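You operate a simulated robot arm through the tools that you are given. There is no shell and no other tool.

Carry out the task below with a simulated robot arm. There is one attempt and no reset: what you move stays moved.

## Task
Slacken the four cover nuts about half a turn each, crosswise.
Fine: order 1, 3, 2, 4; use the black socket key and put it back in the stand. Set down upright: black socket key.

The check looks at the end state, three seconds after you hand in, the way a careful person would. Anything else that was tipped, shoved, dropped, spilled or broken makes it a failure. A push-on lid holds only when it is set on centred and level and pressed home; a screw cap is set on level and turned clockwise until tight.

## Robot
A 7-joint arm with a two-finger parallel gripper, fixed in place. Base frame: the origin is at the foot of the arm, x ahead of it, y to its left, z up. Units: mm, rad, N and s.
With the tool pointing down near the work surface it reaches from about 240 to 680 mm from the base axis. Its first joint turns from -1.152 to 1.152 rad. Payload 2.4 kg.
Tool frame: the origin (TCP) lies between the finger pads and is the grasp point; the fingertips stand 30 mm ahead of it; z points along the fingers, y is the line along which they close. The gripper opens to 94 mm. The fingers are 28 mm wide and 10 mm thick; the gripper's body (50 by 96 mm) begins 55 mm behind the TCP.
Orientation is that of the tool frame in the base frame, as [roll, pitch, yaw] about the fixed x, y, z axes, in that order (R = Rz(yaw) Ry(pitch) Rx(roll)). With the fingers straight down and closing along the base's y, the tool's x points along the base's -x, its y along +y and its z along -z.

## Interface
- The arm moves only by the tool jog_arm. Its argument "rows" is a list of rows, each a list of 7 numbers: the opening, from 0 (shut) to 1 (fully open), then the shift along the base's x, y, z in m, then the turn, a rotation vector about the base's x, y, z in rad. In form: [[fingers, dx, dy, dz, rx, ry, rz], ...]. A call has 1 to 20 rows; each row shifts and turns the commanded pose from where the row before left it. Each row takes 0.2 s and may step no farther than 50 mm and 0.15 rad from the row before; otherwise, or with a gripper value out of range, the whole call is refused. A pose out of reach is approached as far as the arm can. The call stops where the force on the tool passes 40 N (or 10 N more than at its start, if that is more) or the arm is blocked; 0.2 s more then pass. Each finger travels about 153 mm/s and halts on what it meets, pressing with about 36 N; the grip force reading is that of the motor and also rises with nothing between the fingers. The clock runs only during rows and for 0.2 s after the last one: add rows that do not move to give the fingers time. The reply holds the time, the measured pose of the TCP, the force on the tool along the base axes, the opening and the grip force, in the units named above and with some noise, with the torque about the TCP (base axes, N m) and any sound that the robot's microphone picked up.
- Cameras (640 x 400 px; columns grow to the right, rows downward): "scene" is fixed at [50.7, 481.1, 1466.1]; the picture's right is [-0.63, -0.78, 0.00], its down [-0.29, 0.23, -0.93] and it looks along [0.72, -0.58, -0.37] (base axes); focal length 333 px, centre (320, 200). "wrist" rides on the gripper at [76, 14, -102] in the tool frame; the picture's right is [-0.18, 0.98, 0.00], its down [-0.75, -0.14, -0.64] and it looks along [-0.63, -0.12, 0.77] (tool axes); focal length 243 px, centre (320, 200). There is no depth. A picture from a camera that has moved, and an enlarged one, comes with that camera's place and axes in the base frame and with its lens.
- grab_frame(camera): a new picture of that camera. The clock stands still meanwhile.
- inspect(camera, box): a new picture of the part [left, top, right, bottom] of that camera's present view, enlarged. The clock stands still meanwhile.
- close_job(): hands the job in; it is judged then, once.

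Places have to be worked out from the pictures, the camera data and where the tool is seen. Open the gripper and draw the arm clear of the work before you hand the job in, unless the task says otherwise.

The tools are called after "Emit:" as name(argument=value, ...) on one line, values as JSON. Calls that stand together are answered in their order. jog_arm: Moves the arm, as the interface text tells. Its arguments: {"type":"object","properties":{"rows":{"type":"array","items":{"type":"array","items":{"type":"number"}}}},"required":["rows"]} The other tools are called the same way: grab_frame (camera) takes a picture; inspect (camera, box) takes an enlarged picture of a part of a camera's view; close_job () hands the job in.

At the start:

```text
time_s: 0.0
position: [360.5, 198.1, 1319.4]
tool_rot: [-3.141, -0.001, -3.141]
contact_force: [1.0, -0.2, 0.1]
ft_torque: [0.03, 0.0, 0.02]
grip_width: 94.1
gripper_force: 0.1
```

scene: 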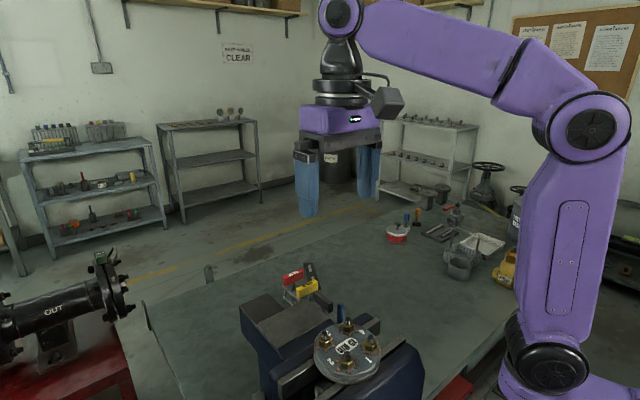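
wrist: 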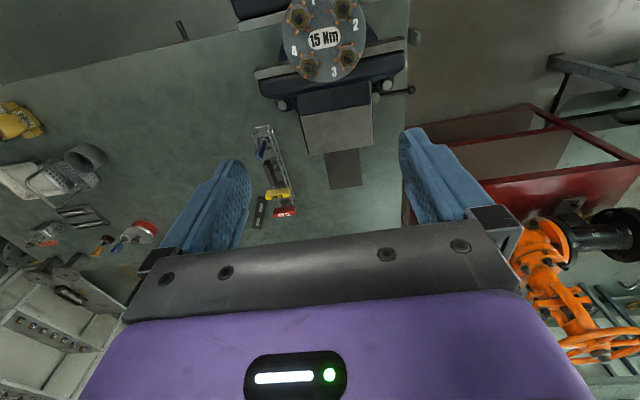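

I'll start by looking closer at the cover with the nuts and the tool stand in both cameras.

Emit:
inspect(camera="scene", box=[220, 250, 440, 400])

Emit:
inspect(camera="wrist", box=[220, 0, 420, 125])

Emit:
inspect(camera="wrist", box=[220, 110, 340, 230])

Emit:
inspect(camera="scene", box=[370, 180, 530, 290])

```text
2.67 times, centred on (330, 325) of scene
camera zoom: at [50.7, 481.1, 1466.1], right [-0.63, -0.78, 0.0], down [-0.29, 0.23, -0.93], along [0.72, -0.58, -0.37], focal length 888 px, centre (293, -133)
```

zoom: 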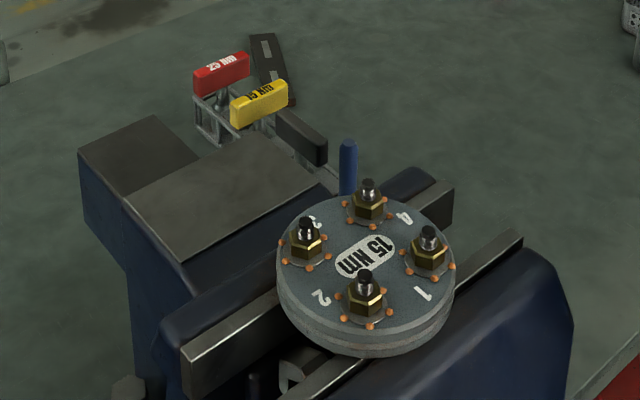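

```text
3.20 times, centred on (320, 62) of wrist
camera zoom: at [285.9, 212.6, 1420.9], right [0.18, 0.98, 0.0], down [0.75, -0.14, 0.64], along [0.63, -0.12, -0.77], focal length 776 px, centre (320, 640)
```

zoom: 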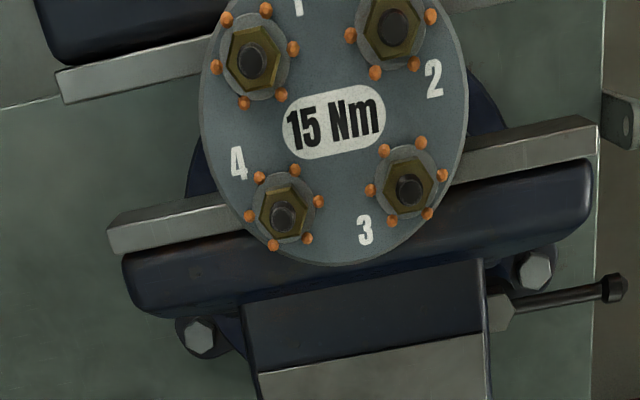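

```text
3.33 times, centred on (280, 170) of wrist
camera zoom: at [285.9, 212.6, 1420.9], right [0.18, 0.98, 0.0], down [0.75, -0.14, 0.64], along [0.63, -0.12, -0.77], focal length 809 px, centre (453, 300)
```

zoom: 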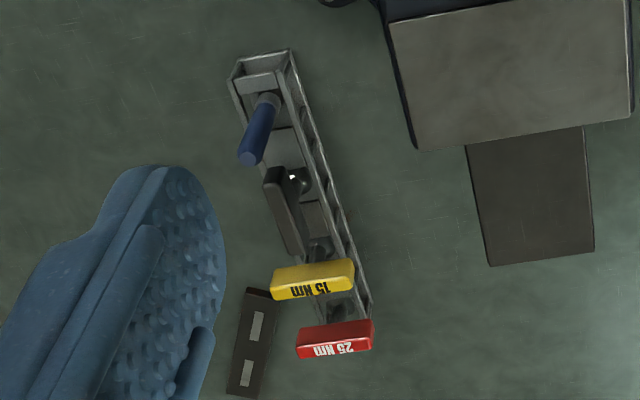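

```text
3.64 times, centred on (450, 235) of scene
camera zoom: at [50.7, 481.1, 1466.1], right [-0.63, -0.78, 0.0], down [-0.29, 0.23, -0.93], along [0.72, -0.58, -0.37], focal length 1212 px, centre (-153, 73)
```

zoom: 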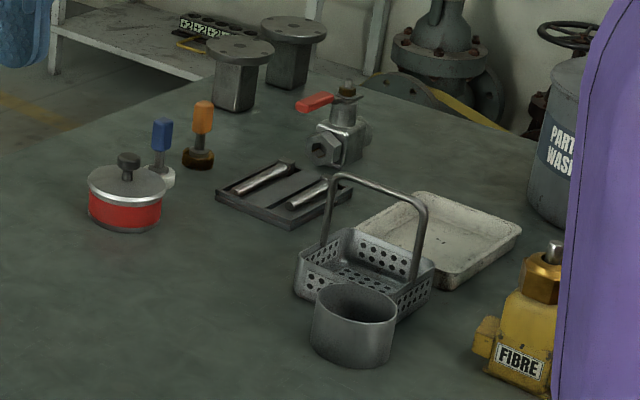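

The cover sits near (323, 210, 1077) and the tool stand with the black T-handled key is around (610, 16, 883). I'll bring the wrist camera over for a closer view of the stand, moving sideways first and then down.

Emit:
jog_arm(rows=[[1, 0.0212, -0.0308, 0, 0, 0, 0], [1, 0.0212, -0.0308, 0, 0, 0, 0], [1, 0.0212, -0.0308, 0, 0, 0, 0], [1, 0.0212, -0.0308, 0, 0, 0, 0], [1, 0.0212, -0.0308, 0, 0, 0, 0], [1, 0, 0, -0.045, 0, 0, 0], [1, 0, 0, -0.045, 0, 0, 0], [1, 0, 0, -0.045, 0, 0, 0], [1, 0, 0, -0.045, 0, 0, 0], [1, 0, 0, -0.04, 0, 0, 0], [1, 0, 0, 0, 0, 0, 0]])

```text
time_s: 2.4
position: [467.1, 44.7, 1097.9]
tool_rot: [3.14, 0.0, 3.141]
contact_force: [0.4, -0.1, 0.0]
ft_torque: [0.04, 0.02, 0.01]
grip_width: 93.8
gripper_force: 0.0
```

The arm is now above and in front of the stand; I take pictures from the wrist and scene.

Emit:
grab_frame(camera="wrist")

Emit:
inspect(camera="scene", box=[240, 240, 400, 340])

```text
taken
camera wrist: at [391.0, 59.3, 1199.3], right [0.18, 0.98, 0.0], down [0.75, -0.14, 0.64], along [0.63, -0.12, -0.77], focal length 243 px, centre (320, 200)
```

wrist: 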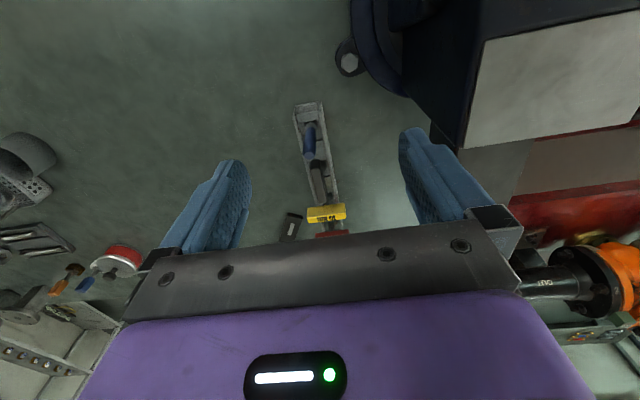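

```text
4.00 times, centred on (320, 290) of scene
camera zoom: at [50.7, 481.1, 1466.1], right [-0.63, -0.78, 0.0], down [-0.29, 0.23, -0.93], along [0.72, -0.58, -0.37], focal length 1333 px, centre (320, -160)
```

zoom: 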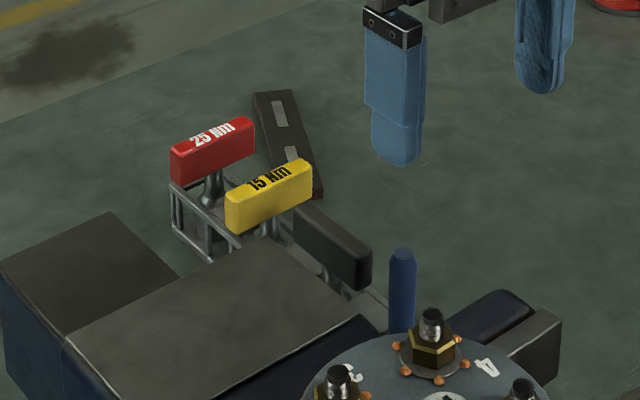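

Now an enlarged wrist view of the stand.

Emit:
inspect(camera="wrist", box=[260, 90, 380, 245])

```text
2.58 times, centred on (320, 168) of wrist
camera zoom: at [391.0, 59.3, 1199.3], right [0.18, 0.98, 0.0], down [0.75, -0.14, 0.64], along [0.63, -0.12, -0.77], focal length 626 px, centre (320, 284)
```

zoom: 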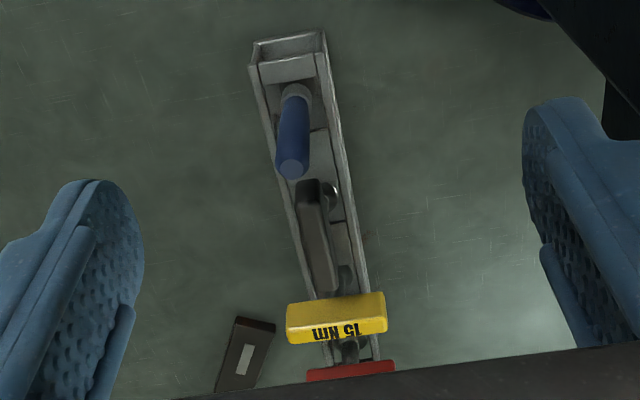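

The black key's T-bar lies almost along x, centred near (606, 17), with its top at about z 892 and the stand rim near z 798. I move above it and look again before going down.

Emit:
jog_arm(rows=[[1, 0.035, -0.007, 0, 0, 0, 0], [1, 0.035, -0.007, 0, 0, 0, 0], [1, 0.035, -0.007, 0, 0, 0, 0], [1, 0.034, -0.007, 0, 0, 0, 0], [1, 0, 0, -0.04, 0, 0, 0], [1, 0, 0, -0.04, 0, 0, 0], [1, 0, 0, -0.03, 0, 0, 0], [1, 0, 0, 0, 0, 0, 0]])

Emit:
grab_frame(camera="wrist")

Emit:
inspect(camera="scene", box=[240, 220, 400, 320])

```text
time_s: 4.2
position: [605.4, 14.7, 987.8]
tool_rot: [-3.141, -0.001, 3.14]
contact_force: [0.5, 0.6, 0.1]
ft_torque: [-0.01, 0.01, 0.0]
grip_width: 94.1
gripper_force: 0.2
```

```text
taken
camera wrist: at [530.2, 30.4, 1090.5], right [0.18, 0.98, 0.0], down [0.75, -0.14, 0.64], along [0.63, -0.12, -0.77], focal length 243 px, centre (320, 200)
```

wrist: 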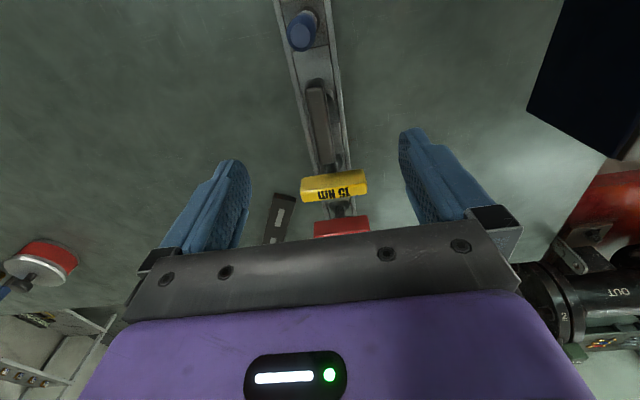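

```text
4.00 times, centred on (320, 270) of scene
camera zoom: at [50.7, 481.1, 1466.1], right [-0.63, -0.78, 0.0], down [-0.29, 0.23, -0.93], along [0.72, -0.58, -0.37], focal length 1333 px, centre (320, -80)
```

zoom: 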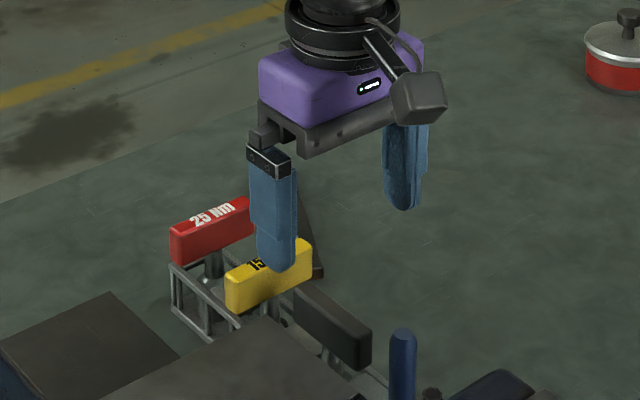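

I'll enlarge the handle to refine its centre and angle.

Emit:
inspect(camera="wrist", box=[270, 60, 380, 210])

```text
2.67 times, centred on (325, 135) of wrist
camera zoom: at [530.2, 30.4, 1090.5], right [0.18, 0.98, 0.0], down [0.75, -0.14, 0.64], along [0.63, -0.12, -0.77], focal length 647 px, centre (307, 373)
```

zoom: 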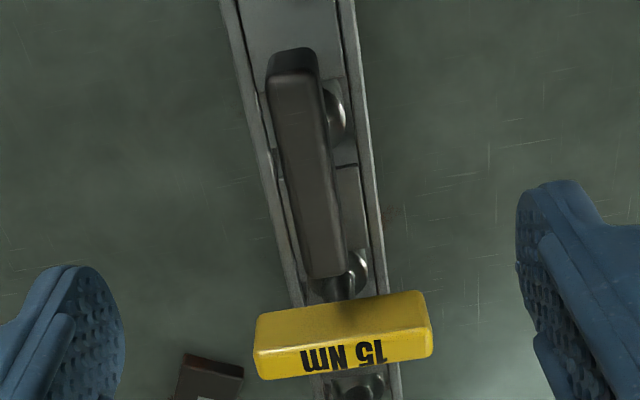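

I'll take a tighter scene view of the black handle to fix its height.

Emit:
inspect(camera="scene", box=[295, 275, 355, 320])

```text
8.89 times, centred on (325, 298) of scene
camera zoom: at [50.7, 481.1, 1466.1], right [-0.63, -0.78, 0.0], down [-0.29, 0.23, -0.93], along [0.72, -0.58, -0.37], focal length 2961 px, centre (276, -667)
```

zoom: 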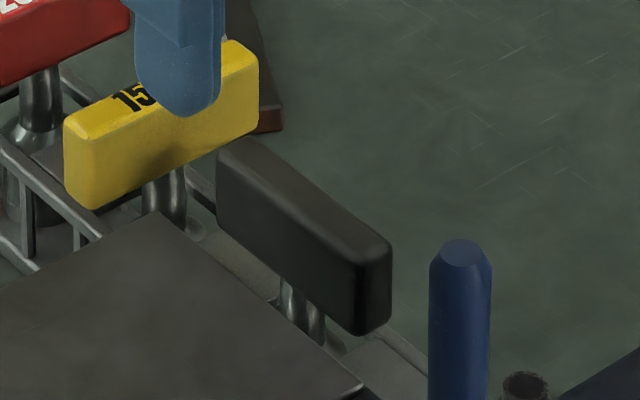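

Both views agree: the bar runs from about (580, 17) to (650, 14), top at z ≈ 894, about 25 mm tall. I align the yaw slightly and lower the open fingers astride the middle of the bar.

Emit:
jog_arm(rows=[[1, 0.0096, 0.0008, 0, 0, 0, -0.03], [1, 0, 0, -0.04, 0, 0, 0], [1, 0, 0, -0.035, 0, 0, 0], [1, 0, 0, -0.03, 0, 0, 0], [1, 0, 0, 0, 0, 0, 0], [1, 0, 0, 0, 0, 0, 0]])

Emit:
grab_frame(camera="wrist")

Emit:
inspect(camera="scene", box=[275, 250, 375, 325])

```text
time_s: 5.6
position: [615.9, 17.9, 884.3]
tool_rot: [-3.142, 0.0, 3.111]
contact_force: [0.1, 0.0, 0.3]
ft_torque: [0.03, -0.02, 0.0]
grip_width: 94.1
gripper_force: 0.0
```

```text
taken
camera wrist: at [541.5, 33.8, 986.0], right [0.21, 0.98, 0.0], down [0.75, -0.16, 0.64], along [0.63, -0.14, -0.77], focal length 243 px, centre (320, 200)
```

wrist: 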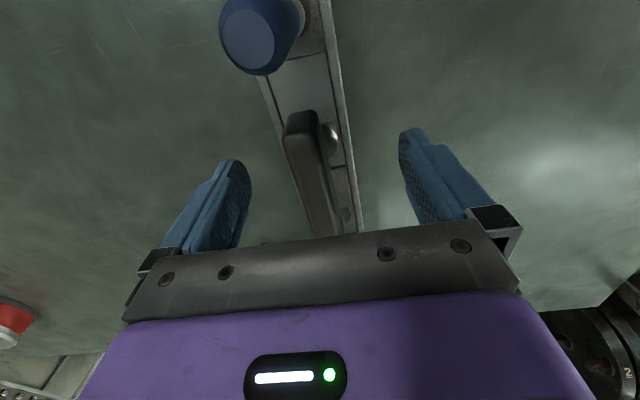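

```text
5.33 times, centred on (325, 288) of scene
camera zoom: at [50.7, 481.1, 1466.1], right [-0.63, -0.78, 0.0], down [-0.29, 0.23, -0.93], along [0.72, -0.58, -0.37], focal length 1777 px, centre (293, -267)
```

zoom: 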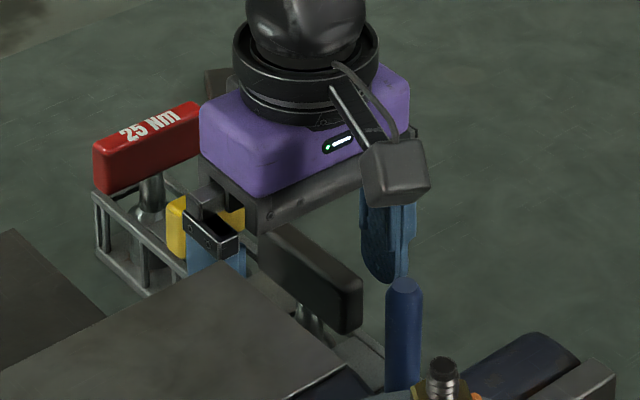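

The bar is centred between the fingers within a couple of millimetres (bar y ≈ 16, TCP y ≈ 17.9). I nudge -1.5 mm in y and close gently.

Emit:
jog_arm(rows=[[0.6, 0, -0.0015, 0, 0, 0, 0], [0.35, 0, 0, 0, 0, 0, 0], [0.25, 0, 0, 0, 0, 0, 0], [0.2, 0, 0, 0, 0, 0, 0], [0.15, 0, 0, 0, 0, 0, 0], [0, 0, 0, 0, 0, 0, 0], [0, 0, 0, 0, 0, 0, 0], [0, 0, 0, 0, 0, 0, 0]])

Emit:
grab_frame(camera="wrist")

Emit:
inspect(camera="scene", box=[275, 250, 375, 325])

```text
time_s: 7.4
position: [615.4, 14.1, 884.0]
tool_rot: [-3.142, 0.001, 3.111]
contact_force: [0.2, 0.0, 1.0]
ft_torque: [-0.04, -0.02, -0.01]
grip_width: 20.2
gripper_force: 36.1
```

```text
taken
camera wrist: at [541.2, 32.0, 986.1], right [0.21, 0.98, 0.0], down [0.75, -0.16, 0.64], along [0.63, -0.14, -0.77], focal length 243 px, centre (320, 200)
```

wrist: 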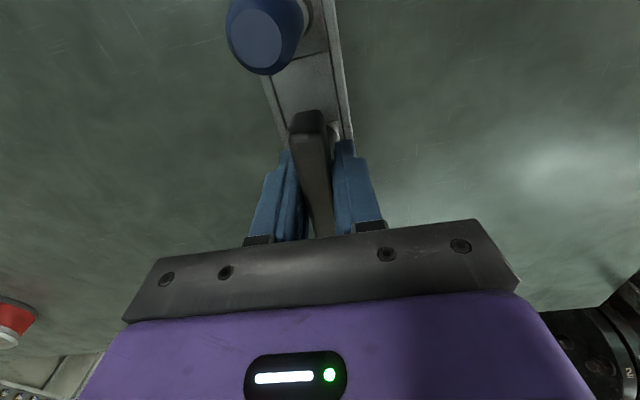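

```text
5.33 times, centred on (325, 288) of scene
camera zoom: at [50.7, 481.1, 1466.2], right [-0.63, -0.78, 0.0], down [-0.29, 0.23, -0.93], along [0.72, -0.58, -0.37], focal length 1777 px, centre (293, -267)
```

zoom: 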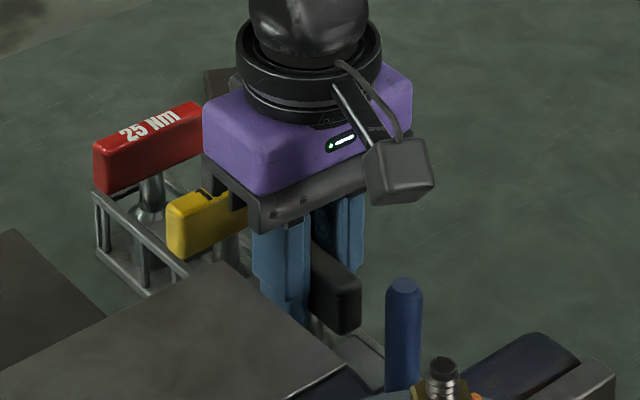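

The bar is gripped (20.2 mm wide, 36 N). I lift the key straight up out of the stand and check it.

Emit:
jog_arm(rows=[[0, 0, 0, 0.01, 0, 0, 0], [0, 0, 0, 0.015, 0, 0, 0], [0, 0, 0, 0.025, 0, 0, 0], [0, 0, 0, 0.03, 0, 0, 0], [0, 0, 0, 0.03, 0, 0, 0], [0, 0, 0, 0.03, 0, 0, 0], [0, 0, 0, 0.03, 0, 0, 0], [0, 0, 0, 0.03, 0, 0, 0], [0, 0, 0, 0, 0, 0, 0]])

Emit:
grab_frame(camera="wrist")

Emit:
grab_frame(camera="scene")

Emit:
inspect(camera="scene", box=[260, 200, 380, 320])

```text
time_s: 9.4
position: [614.5, 14.2, 1085.0]
tool_rot: [-3.139, 0.0, 3.113]
contact_force: [-0.3, 0.6, -1.4]
ft_torque: [0.0, -0.01, -0.05]
grip_width: 19.8
gripper_force: 36.1
```

```text
taken
camera wrist: at [540.3, 31.4, 1186.5], right [0.21, 0.98, 0.0], down [0.75, -0.16, 0.64], along [0.63, -0.14, -0.77], focal length 243 px, centre (320, 200)
```

wrist: 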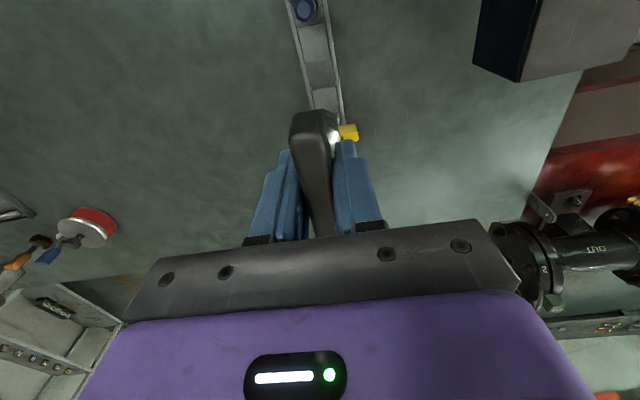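

```text
taken
```

scene: 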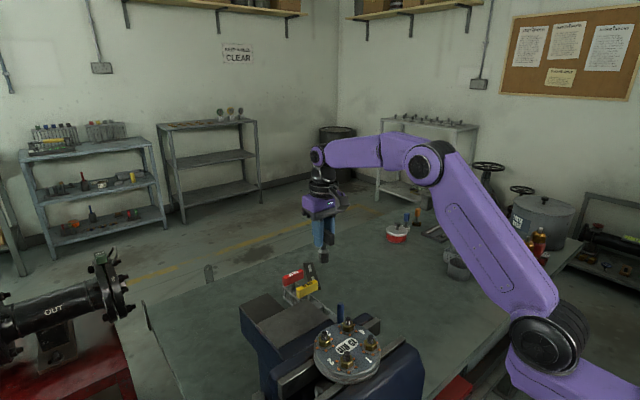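

```text
3.33 times, centred on (320, 260) of scene
camera zoom: at [50.8, 481.1, 1466.1], right [-0.63, -0.78, 0.0], down [-0.29, 0.23, -0.93], along [0.72, -0.58, -0.37], focal length 1110 px, centre (320, 0)
```

zoom: 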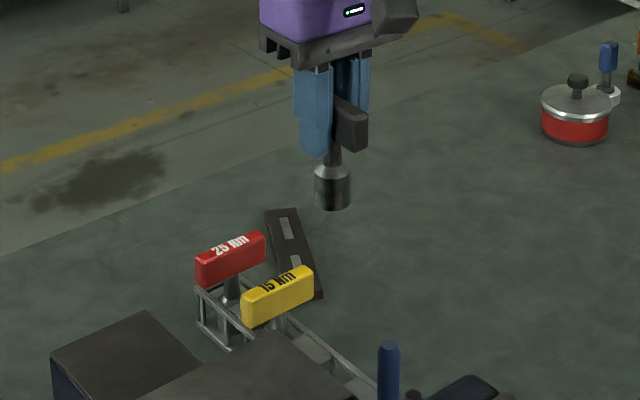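

The key is free: socket about 29 mm across, its lower end about 82 mm below the TCP. I raise it well above the studs and carry it to a viewing pose over the cover.

Emit:
jog_arm(rows=[[0, 0, 0, 0.045, 0, 0, 0], [0, 0, 0, 0.045, 0, 0, 0], [0, 0, 0, 0.045, 0, 0, 0], [0, 0, 0, 0.045, 0, 0, 0], [0, -0.035, 0.0245, 0, 0, 0, 0.0], [0, -0.035, 0.0245, 0, 0, 0, 0], [0, -0.035, 0.0245, 0, 0, 0, 0], [0, -0.035, 0.0245, 0, 0, 0, 0], [0, -0.035, 0.0245, 0, 0, 0, 0], [0, -0.035, 0.0245, 0, 0, 0, 0], [0, -0.035, 0.0245, 0, 0, 0, 0], [0, -0.0215, 0.0185, 0, 0, 0, 0], [0, 0, 0, 0, 0, 0, 0], [0, 0, 0, 0, 0, 0, 0]])

Emit:
grab_frame(camera="wrist")

Emit:
grab_frame(camera="scene")

```text
time_s: 12.4
position: [328.9, 207.9, 1241.2]
tool_rot: [3.14, 0.001, 3.112]
contact_force: [0.2, 0.4, -1.6]
ft_torque: [-0.03, -0.01, 0.0]
grip_width: 19.8
gripper_force: 35.3
out of reach, approached as far as the arm can: row 3, 4
```

```text
taken
camera wrist: at [253.1, 224.6, 1342.6], right [0.21, 0.98, 0.0], down [0.75, -0.16, 0.64], along [0.63, -0.14, -0.77], focal length 243 px, centre (320, 200)
```

wrist: 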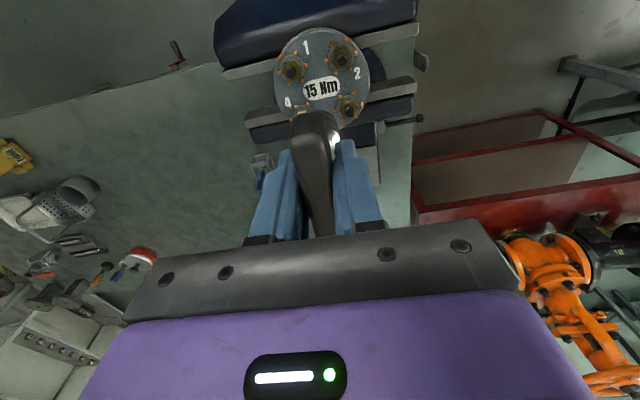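

```text
taken
```

scene: 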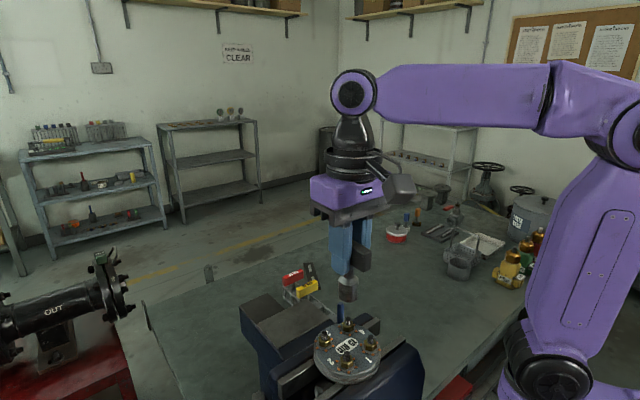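

Some upward rows were out of reach, so I re-base on the actual pose (TCP ≈ 328.6, 208.3, 1240.6). I enlarge the cover in both cameras.

Emit:
inspect(camera="wrist", box=[260, 15, 388, 135])

Emit:
inspect(camera="scene", box=[300, 260, 400, 390])

```text
3.33 times, centred on (324, 75) of wrist
camera zoom: at [253.1, 224.6, 1342.6], right [0.21, 0.98, 0.0], down [0.75, -0.16, 0.64], along [0.63, -0.14, -0.77], focal length 809 px, centre (307, 617)
```

zoom: 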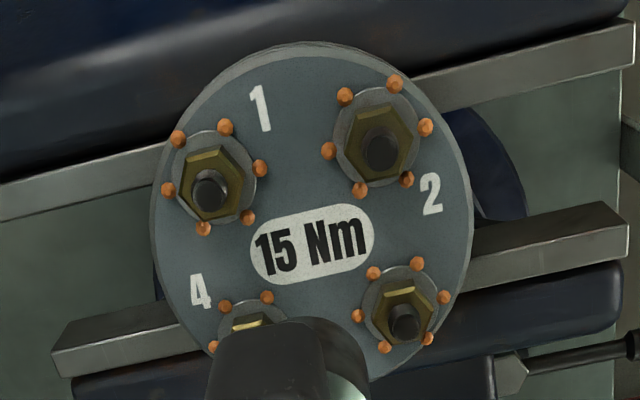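

```text
3.08 times, centred on (350, 325) of scene
camera zoom: at [50.7, 481.1, 1466.1], right [-0.63, -0.78, 0.0], down [-0.29, 0.23, -0.93], along [0.72, -0.58, -0.37], focal length 1025 px, centre (228, -185)
```

zoom: 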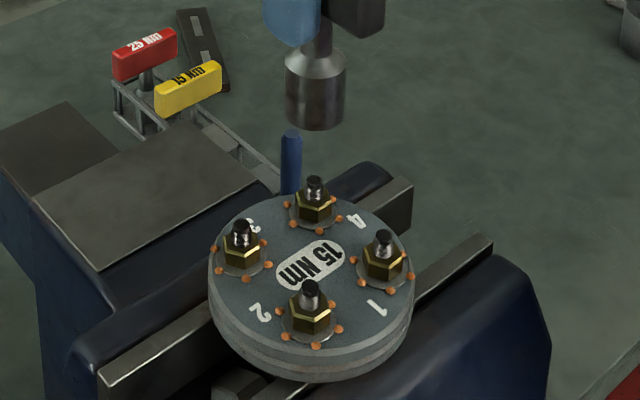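

Cover nuts come out at about: 1 (300, 187), 2 (300, 235), 3 (348, 235), 4 (348, 187) with the cover top at z ≈ 1080. I zoom in on the individual nuts and the socket for heights and hex orientation.

Emit:
inspect(camera="scene", box=[338, 328, 388, 360])

Emit:
inspect(camera="scene", box=[312, 325, 374, 380])

Emit:
inspect(camera="scene", box=[325, 255, 375, 305])

Emit:
inspect(camera="wrist", box=[275, 40, 315, 90])

Emit:
inspect(camera="wrist", box=[320, 30, 370, 80])

```text
12.50 times, centred on (363, 344) of scene
camera zoom: at [50.7, 481.1, 1466.1], right [-0.63, -0.78, 0.0], down [-0.29, 0.23, -0.93], along [0.72, -0.58, -0.37], focal length 4164 px, centre (-218, -1600)
```

zoom: 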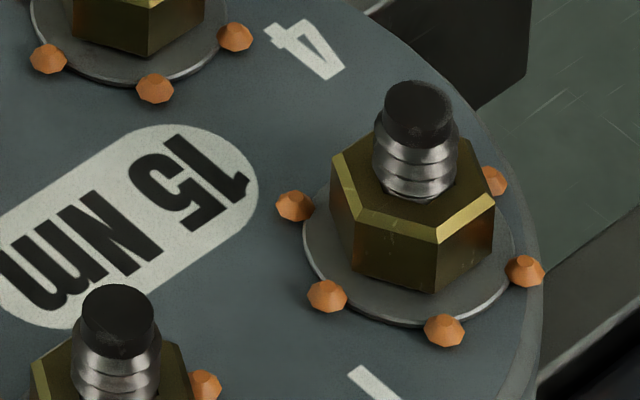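

```text
7.27 times, centred on (343, 352) of scene
camera zoom: at [50.7, 481.1, 1466.1], right [-0.63, -0.78, 0.0], down [-0.29, 0.23, -0.93], along [0.72, -0.58, -0.37], focal length 2423 px, centre (153, -909)
```

zoom: 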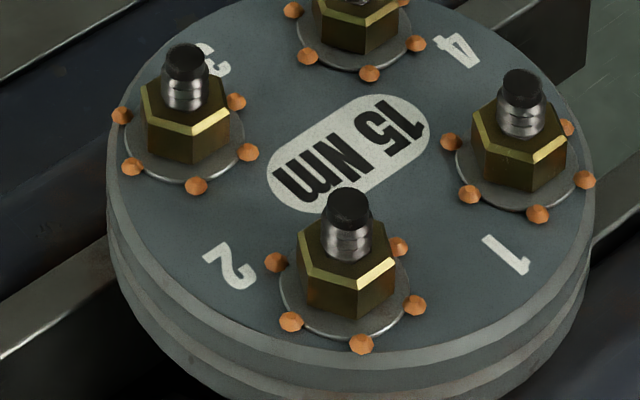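

```text
8.00 times, centred on (350, 280) of scene
camera zoom: at [50.7, 481.1, 1466.1], right [-0.63, -0.78, 0.0], down [-0.29, 0.23, -0.93], along [0.72, -0.58, -0.37], focal length 2665 px, centre (80, -440)
```

zoom: 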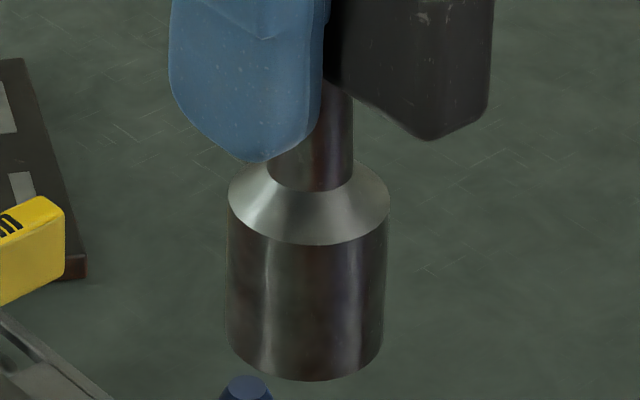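

```text
8.00 times, centred on (295, 65) of wrist
camera zoom: at [253.1, 224.6, 1342.6], right [0.21, 0.98, 0.0], down [0.75, -0.16, 0.64], along [0.63, -0.14, -0.77], focal length 1941 px, centre (520, 1280)
```

zoom: 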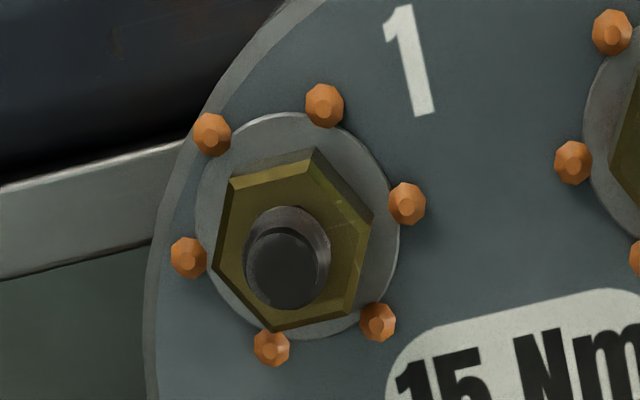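

```text
8.00 times, centred on (345, 55) of wrist
camera zoom: at [253.1, 224.6, 1342.6], right [0.21, 0.98, 0.0], down [0.75, -0.16, 0.64], along [0.63, -0.14, -0.77], focal length 1941 px, centre (120, 1360)
```

zoom: 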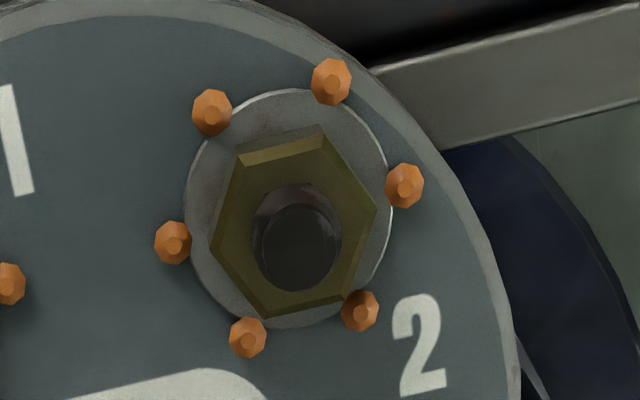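

The nut corners point at the orange dots (hex about 17 mm across flats). Before engaging I test how far the wrist can turn clockwise in free air, and watch the socket to find how far its axis is off the tool axis.

Emit:
jog_arm(rows=[[0, 0, 0, 0, 0, 0, -0.14], [0, 0, 0, 0, 0, 0, -0.14], [0, 0, 0, 0, 0, 0, -0.14], [0, 0, 0, 0, 0, 0, -0.14], [0, 0, 0, 0, 0, 0, -0.14], [0, 0, 0, 0, 0, 0, -0.14], [0, 0, 0, 0, 0, 0, -0.14], [0, 0, 0, 0, 0, 0, -0.14], [0, 0, 0, 0, 0, 0, -0.14], [0, 0, 0, 0, 0, 0, -0.14], [0, 0, 0, 0, 0, 0, -0.1408], [0, 0, 0, 0, 0, 0, 0], [0, 0, 0, 0, 0, 0, 0]])

Emit:
grab_frame(camera="wrist")

Emit:
inspect(camera="scene", box=[325, 255, 375, 305])

```text
time_s: 15.2
position: [328.9, 206.5, 1239.6]
tool_rot: [3.141, 0.0, 1.571]
contact_force: [-0.3, 1.1, -0.7]
ft_torque: [0.0, 0.0, 0.03]
grip_width: 19.6
gripper_force: 36.0
```

```text
taken
camera wrist: at [343.4, 283.9, 1342.8], right [0.98, -0.18, 0.0], down [-0.14, -0.75, 0.64], along [-0.12, -0.63, -0.77], focal length 243 px, centre (320, 200)
```

wrist: 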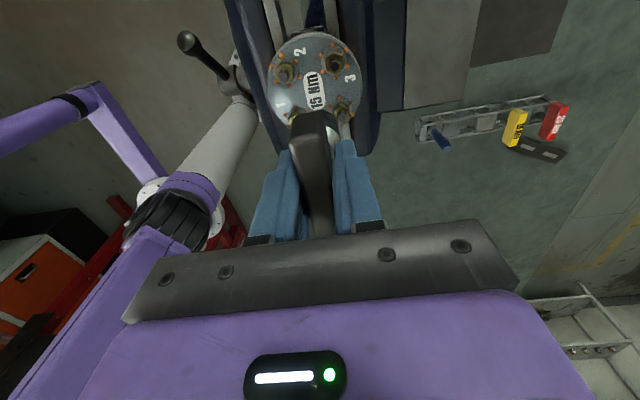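

```text
8.00 times, centred on (350, 280) of scene
camera zoom: at [50.8, 481.1, 1466.1], right [-0.63, -0.78, 0.0], down [-0.29, 0.23, -0.93], along [0.72, -0.58, -0.37], focal length 2665 px, centre (80, -440)
```

zoom: 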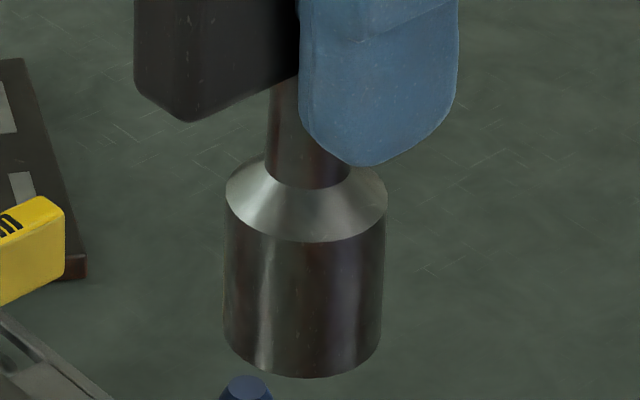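

The socket axis stays within about 0.3 mm of the tool axis, and -90° is reachable. Now I check that the full half turn counter-clockwise up to +90° is reachable in air as well.

Emit:
jog_arm(rows=[[0, 0, 0, 0, 0, 0, 0.15], [0, 0, 0, 0, 0, 0, 0.15], [0, 0, 0, 0, 0, 0, 0.15], [0, 0, 0, 0, 0, 0, 0.15], [0, 0, 0, 0, 0, 0, 0.15], [0, 0, 0, 0, 0, 0, 0.15], [0, 0, 0, 0, 0, 0, 0.15], [0, 0, 0, 0, 0, 0, 0.15], [0, 0, 0, 0, 0, 0, 0.15], [0, 0, 0, 0, 0, 0, 0.15], [0, 0, 0, 0, 0, 0, 0.15], [0, 0, 0, 0, 0, 0, 0.15], [0, 0, 0, 0, 0, 0, 0.15], [0, 0, 0, 0, 0, 0, 0.15], [0, 0, 0, 0, 0, 0, 0.15], [0, 0, 0, 0, 0, 0, 0.15], [0, 0, 0, 0, 0, 0, 0.15], [0, 0, 0, 0, 0, 0, 0.15], [0, 0, 0, 0, 0, 0, 0.15], [0, 0, 0, 0, 0, 0, 0.15]])

Emit:
inspect(camera="scene", box=[325, 255, 375, 305])

Emit:
grab_frame(camera="wrist")

```text
time_s: 19.4
position: [327.9, 206.0, 1239.3]
tool_rot: [3.139, 0.0, -1.711]
contact_force: [-0.3, -0.3, -1.8]
ft_torque: [0.01, -0.03, -0.04]
grip_width: 19.6
gripper_force: 36.1
```

```text
8.00 times, centred on (350, 280) of scene
camera zoom: at [50.8, 481.1, 1466.1], right [-0.63, -0.78, 0.0], down [-0.29, 0.23, -0.93], along [0.72, -0.58, -0.37], focal length 2665 px, centre (80, -440)
```

zoom: 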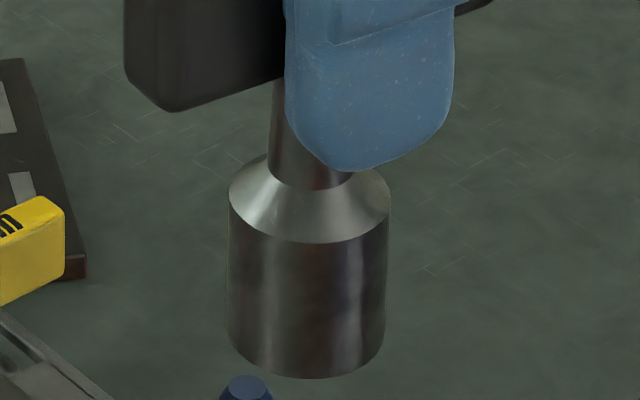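

```text
taken
camera wrist: at [304.1, 134.3, 1342.6], right [-0.95, 0.32, 0.0], down [0.24, 0.73, 0.64], along [0.2, 0.61, -0.77], focal length 243 px, centre (320, 200)
```

wrist: 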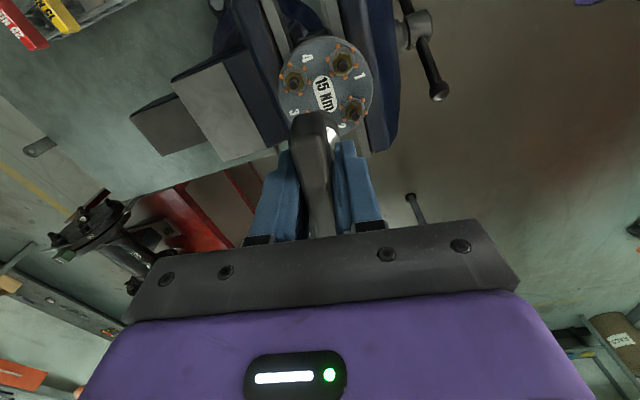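

The full half turn is reachable. From this opposite yaw I measure the nuts again with the wrist camera to cancel camera offsets.

Emit:
inspect(camera="wrist", box=[260, 25, 388, 145])

Emit:
inspect(camera="scene", box=[310, 310, 390, 380])

```text
3.33 times, centred on (324, 85) of wrist
camera zoom: at [304.1, 134.3, 1342.6], right [-0.95, 0.32, 0.0], down [0.24, 0.73, 0.64], along [0.2, 0.61, -0.77], focal length 809 px, centre (307, 583)
```

zoom: 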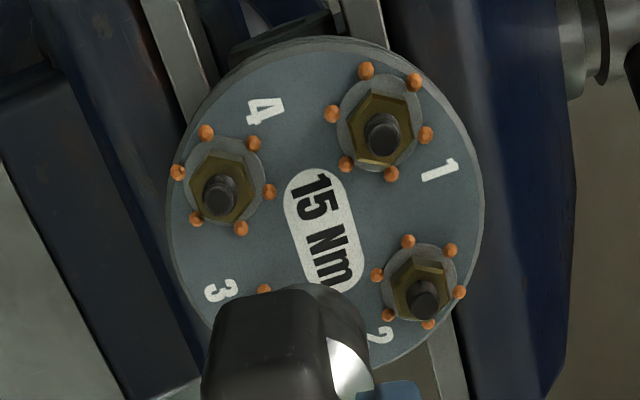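

```text
5.71 times, centred on (350, 345) of scene
camera zoom: at [50.8, 481.1, 1466.1], right [-0.63, -0.78, 0.0], down [-0.29, 0.23, -0.93], along [0.72, -0.58, -0.37], focal length 1904 px, centre (149, -629)
```

zoom: 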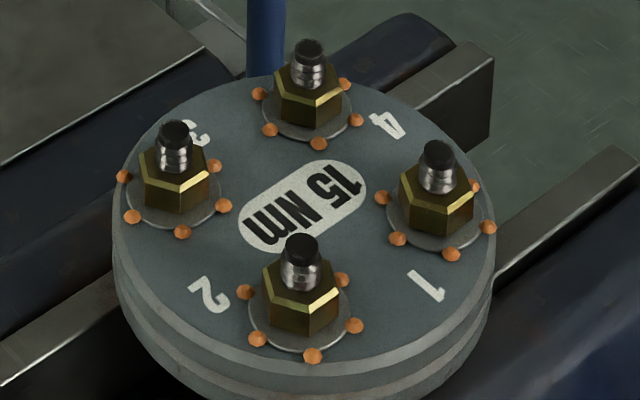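

Two opposite views agree within 0.4 mm: nut 1 (299.9, 186.7), nut 2 (299.7, 234.8), nut 3 (347.8, 235.0), nut 4 (347.7, 186.7), hex corners pointing along ±y. I turn back to -90° while moving over nut 1 and lowering to about z 1190 (socket end still above the stud).

Emit:
jog_arm(rows=[[0, -0.0014525, -0.0010575, -0.0025, 0, 0, -0.15], [0, -0.0014525, -0.0010575, -0.0025, 0, 0, -0.15], [0, -0.0014525, -0.0010575, -0.0025, 0, 0, -0.15], [0, -0.0014525, -0.0010575, -0.0025, 0, 0, -0.15], [0, -0.0014525, -0.0010575, -0.0025, 0, 0, -0.15], [0, -0.0014525, -0.0010575, -0.0025, 0, 0, -0.15], [0, -0.0014525, -0.0010575, -0.0025, 0, 0, -0.15], [0, -0.0014525, -0.0010575, -0.0025, 0, 0, -0.15], [0, -0.0014525, -0.0010575, -0.0025, 0, 0, -0.15], [0, -0.0014525, -0.0010575, -0.0025, 0, 0, -0.15], [0, -0.0014525, -0.0010575, -0.0025, 0, 0, -0.15], [0, -0.0014525, -0.0010575, -0.0025, 0, 0, -0.15], [0, -0.0014525, -0.0010575, -0.0025, 0, 0, -0.15], [0, -0.0014525, -0.0010575, -0.0025, 0, 0, -0.15], [0, -0.0014525, -0.0010575, -0.0025, 0, 0, -0.15], [0, -0.0014525, -0.0010575, -0.0025, 0, 0, -0.15], [0, -0.0014525, -0.0010575, -0.0025, 0, 0, -0.15], [0, -0.0014525, -0.0010575, -0.0025, 0, 0, -0.15], [0, -0.0014525, -0.0010575, -0.0025, 0, 0, -0.15], [0, -0.0014525, -0.0010575, -0.0025, 0, 0, -0.15]])

Emit:
inspect(camera="scene", box=[325, 290, 405, 370])

Emit:
grab_frame(camera="wrist")

```text
time_s: 23.6
position: [297.3, 185.6, 1190.6]
tool_rot: [3.141, 0.001, 1.566]
contact_force: [-0.1, -0.6, -1.7]
ft_torque: [-0.03, -0.01, 0.0]
grip_width: 19.8
gripper_force: 36.1
```

```text
5.00 times, centred on (365, 330) of scene
camera zoom: at [50.8, 481.1, 1466.1], right [-0.63, -0.78, 0.0], down [-0.29, 0.23, -0.93], along [0.72, -0.58, -0.37], focal length 1666 px, centre (95, -450)
```

zoom: 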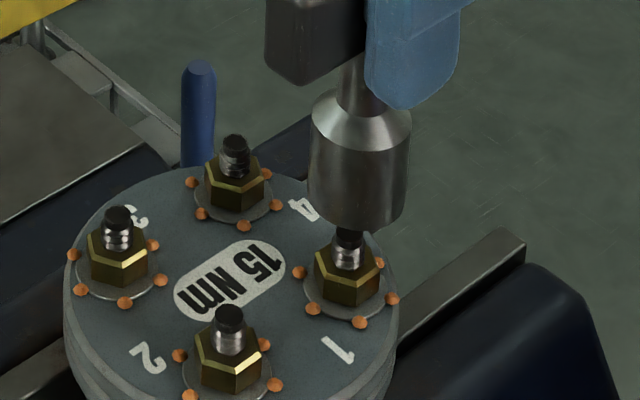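

```text
taken
camera wrist: at [313.3, 262.0, 1292.5], right [0.98, -0.19, 0.0], down [-0.14, -0.75, 0.64], along [-0.12, -0.63, -0.77], focal length 243 px, centre (320, 200)
```

wrist: 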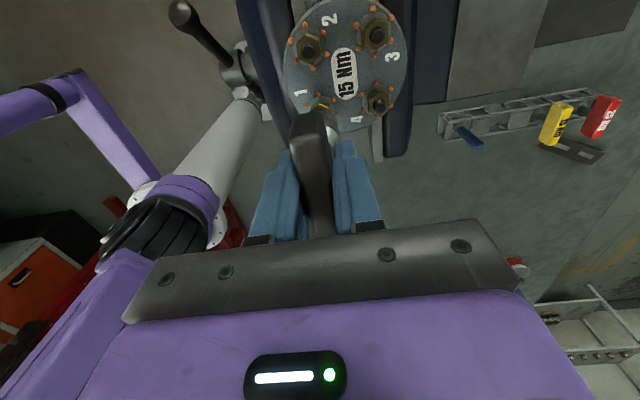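

The socket sits about 1.7 mm towards the camera-right side of nut 1, matching the small remaining lag in the pose. I let the arm settle and re-measure.

Emit:
jog_arm(rows=[[0, 0, 0, 0, 0, 0, 0], [0, 0, 0, 0, 0, 0, 0], [0, 0, 0, 0, 0, 0, 0]])

Emit:
inspect(camera="scene", box=[340, 300, 390, 360])

Emit:
inspect(camera="wrist", box=[270, 60, 370, 160])

```text
time_s: 24.4
position: [297.7, 185.5, 1190.2]
tool_rot: [-3.141, 0.001, 1.571]
contact_force: [0.5, -0.6, -1.0]
ft_torque: [0.03, 0.02, -0.06]
grip_width: 19.9
gripper_force: 35.9
```

```text
6.67 times, centred on (365, 330) of scene
camera zoom: at [50.8, 481.1, 1466.1], right [-0.63, -0.78, 0.0], down [-0.29, 0.23, -0.93], along [0.72, -0.58, -0.37], focal length 2221 px, centre (20, -667)
```

zoom: 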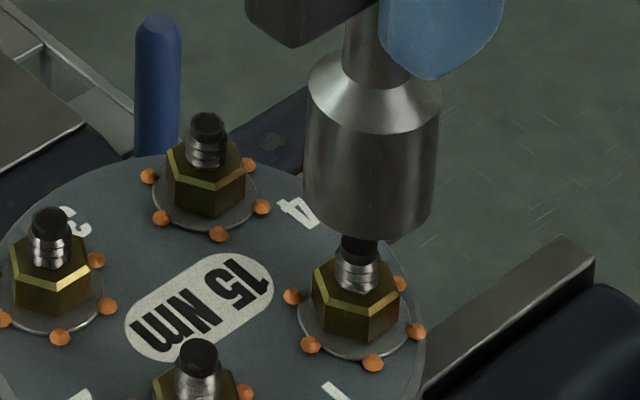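

```text
4.00 times, centred on (320, 110) of wrist
camera zoom: at [313.2, 262.0, 1292.6], right [0.98, -0.18, 0.0], down [-0.14, -0.75, 0.64], along [-0.12, -0.63, -0.77], focal length 970 px, centre (320, 560)
```

zoom: 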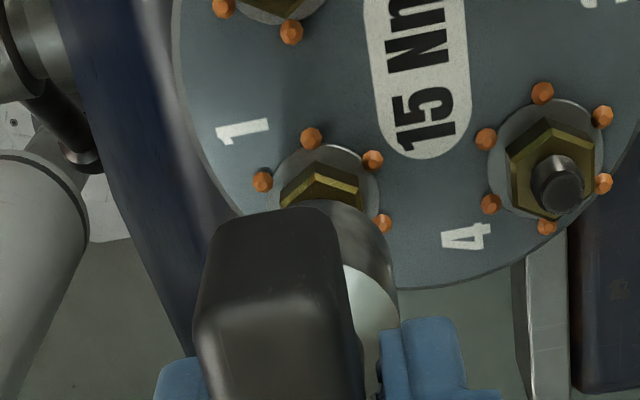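

Correcting by about (+0.8, +0.7) mm puts the socket on nut 1's axis. I go down 18 mm so the stud enters the socket, still above the nut.

Emit:
jog_arm(rows=[[0, 0.0008, 0.0007, 0, 0, 0, 0], [0, 0, 0, -0.006, 0, 0, 0], [0, 0, 0, -0.006, 0, 0, 0], [0, 0, 0, -0.006, 0, 0, 0], [0, 0, 0, 0, 0, 0, 0], [0, 0, 0, 0, 0, 0, 0]])

Emit:
inspect(camera="scene", box=[340, 310, 390, 360])

Emit:
inspect(camera="wrist", box=[270, 60, 370, 160])

```text
time_s: 25.8
position: [298.8, 185.2, 1173.2]
tool_rot: [3.141, 0.0, 1.571]
contact_force: [-0.4, -0.3, -1.3]
ft_torque: [0.01, 0.0, 0.03]
grip_width: 19.9
gripper_force: 36.2
```

```text
8.00 times, centred on (365, 335) of scene
camera zoom: at [50.8, 481.1, 1466.1], right [-0.63, -0.78, 0.0], down [-0.29, 0.23, -0.93], along [0.72, -0.58, -0.37], focal length 2665 px, centre (-40, -880)
```

zoom: 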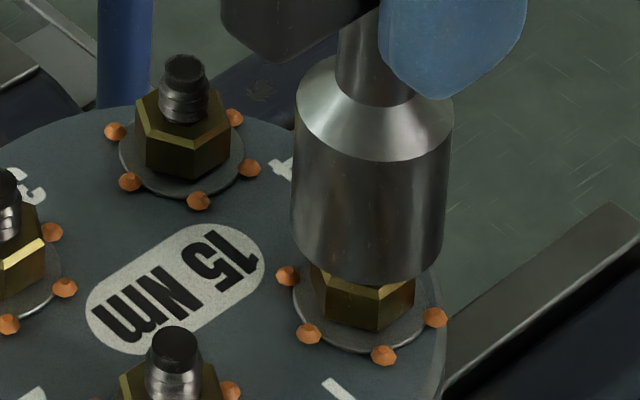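

```text
4.00 times, centred on (320, 110) of wrist
camera zoom: at [313.9, 262.6, 1274.9], right [0.98, -0.18, 0.0], down [-0.14, -0.75, 0.64], along [-0.12, -0.63, -0.77], focal length 970 px, centre (320, 560)
```

zoom: 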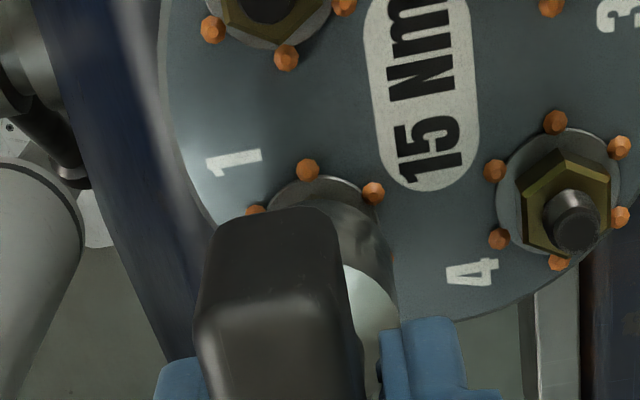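

The socket is centred over nut 1 within about half a millimetre, end roughly 8–9 mm above the nut's top. I now lower in 2 mm steps while watching the force.

Emit:
jog_arm(rows=[[0, 0, 0, -0.003, 0, 0, 0], [0, 0, 0, -0.002, 0, 0, 0], [0, 0, 0, -0.002, 0, 0, 0], [0, 0, 0, -0.002, 0, 0, 0], [0, 0, 0, -0.002, 0, 0, 0], [0, 0, 0, 0, 0, 0, 0]])

Emit:
inspect(camera="scene", box=[340, 310, 390, 360])

```text
time_s: 27.2
position: [299.8, 185.0, 1162.3]
tool_rot: [-3.141, 0.0, 1.57]
contact_force: [-0.5, -0.6, -1.7]
ft_torque: [0.0, -0.01, 0.01]
grip_width: 20.0
gripper_force: 35.7
```

```text
8.00 times, centred on (365, 335) of scene
camera zoom: at [50.8, 481.1, 1466.1], right [-0.63, -0.78, 0.0], down [-0.29, 0.23, -0.93], along [0.72, -0.58, -0.37], focal length 2665 px, centre (-40, -880)
```

zoom: 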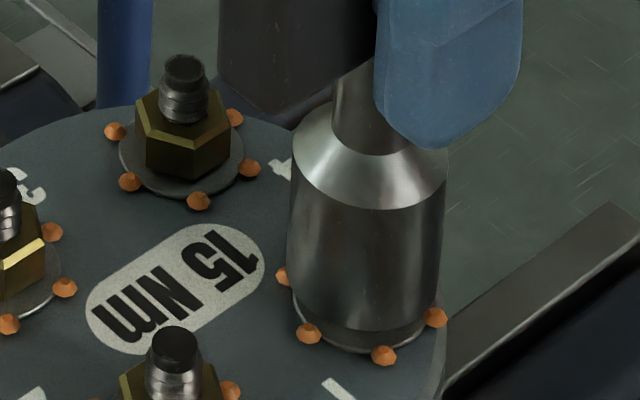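

No contact yet with the socket end at about the nut-top level. I continue down in small steps.

Emit:
jog_arm(rows=[[0, 0, 0, -0.0015, 0, 0, 0], [0, 0, 0, -0.0015, 0, 0, 0], [0, 0, 0, 0, 0, 0, 0]])

Emit:
inspect(camera="scene", box=[340, 310, 390, 360])

```text
time_s: 28.0
position: [299.4, 186.4, 1158.3]
tool_rot: [-3.141, 0.0, 1.57]
contact_force: [1.0, 0.2, -1.4]
ft_torque: [0.04, 0.04, 0.02]
grip_width: 19.7
gripper_force: 36.0
```

```text
8.00 times, centred on (365, 335) of scene
camera zoom: at [50.8, 481.1, 1466.1], right [-0.63, -0.78, 0.0], down [-0.29, 0.23, -0.93], along [0.72, -0.58, -0.37], focal length 2665 px, centre (-40, -880)
```

zoom: 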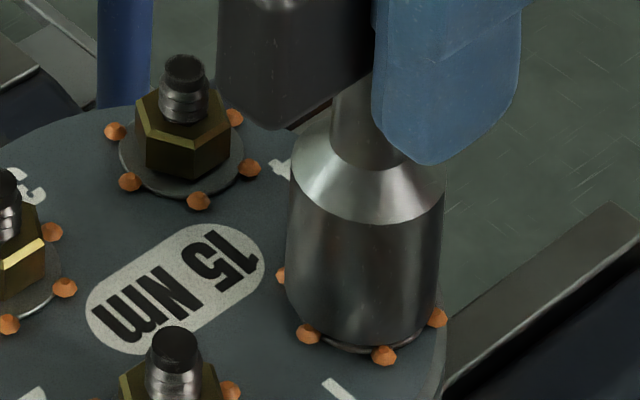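

The socket has slid over the nut without resistance and its end is just above the dots. I ease it down a little further to find the seat, with a tiny lateral correction.

Emit:
jog_arm(rows=[[0, -0.0003, -0.0003, -0.001, 0, 0, 0], [0, 0, 0, -0.001, 0, 0, 0], [0, 0, 0, 0, 0, 0, 0]])

Emit:
inspect(camera="scene", box=[340, 310, 390, 360])

```text
time_s: 28.8
position: [298.8, 185.3, 1156.7]
tool_rot: [-3.141, 0.0, 1.569]
contact_force: [-0.5, 0.2, -2.0]
ft_torque: [-0.01, -0.03, 0.0]
grip_width: 20.0
gripper_force: 36.0
```

```text
8.00 times, centred on (365, 335) of scene
camera zoom: at [50.8, 481.1, 1466.1], right [-0.63, -0.78, 0.0], down [-0.29, 0.23, -0.93], along [0.72, -0.58, -0.37], focal length 2665 px, centre (-40, -880)
```

zoom: 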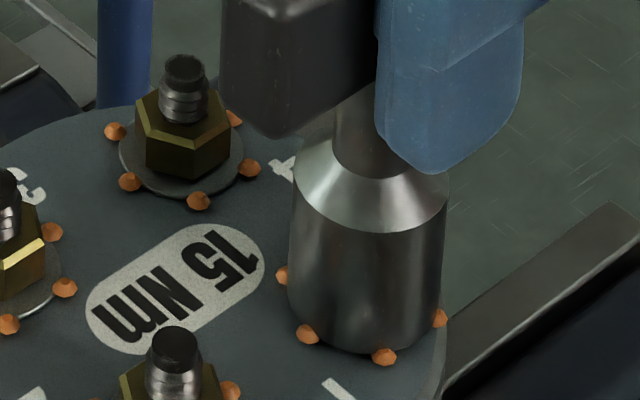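

The socket end is at the washer, with no axial load and about 7 mm of nut covered. I now start turning counter-clockwise with a small step to feel the nut's resistance.

Emit:
jog_arm(rows=[[0, 0, 0, 0, 0, 0, 0.05], [0, 0, 0, 0, 0, 0, 0.05], [0, 0, 0, 0, 0, 0, 0]])

```text
time_s: 29.6
position: [299.3, 185.5, 1156.9]
tool_rot: [3.141, 0.001, 1.672]
contact_force: [0.0, 0.0, -1.0]
ft_torque: [0.02, -0.01, 0.01]
grip_width: 19.9
gripper_force: 36.3
```

No torque after 0.1 rad yet; I continue in small steps to find where the socket takes up the nut.

Emit:
jog_arm(rows=[[0, 0, 0, 0, 0, 0, 0.05], [0, 0, 0, 0, 0, 0, 0.05], [0, 0, 0, 0, 0, 0, 0]])

Emit:
inspect(camera="scene", box=[340, 310, 390, 360])

```text
time_s: 30.4
position: [298.6, 186.8, 1156.5]
tool_rot: [3.141, 0.001, 1.771]
contact_force: [0.5, 2.5, -0.7]
ft_torque: [0.22, 0.04, 0.02]
grip_width: 19.7
gripper_force: 35.6
```

```text
8.00 times, centred on (365, 335) of scene
camera zoom: at [50.8, 481.2, 1466.1], right [-0.63, -0.78, 0.0], down [-0.29, 0.23, -0.93], along [0.72, -0.58, -0.37], focal length 2665 px, centre (-40, -880)
```

zoom: 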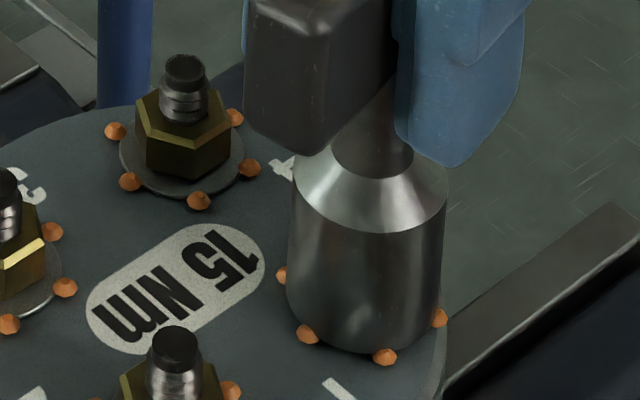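

A slight side force of 2.5 N appears now, so the socket flats are starting to meet the nut. I continue slowly.

Emit:
jog_arm(rows=[[0, 0, 0, 0, 0, 0, 0.05], [0, 0, 0, 0, 0, 0, 0.05], [0, 0, 0, 0, 0, 0, 0]])

```text
time_s: 31.2
position: [299.0, 185.4, 1156.4]
tool_rot: [3.141, -0.001, 1.872]
contact_force: [-0.8, 2.1, -2.3]
ft_torque: [0.19, 0.03, 0.0]
grip_width: 19.6
gripper_force: 36.0
```

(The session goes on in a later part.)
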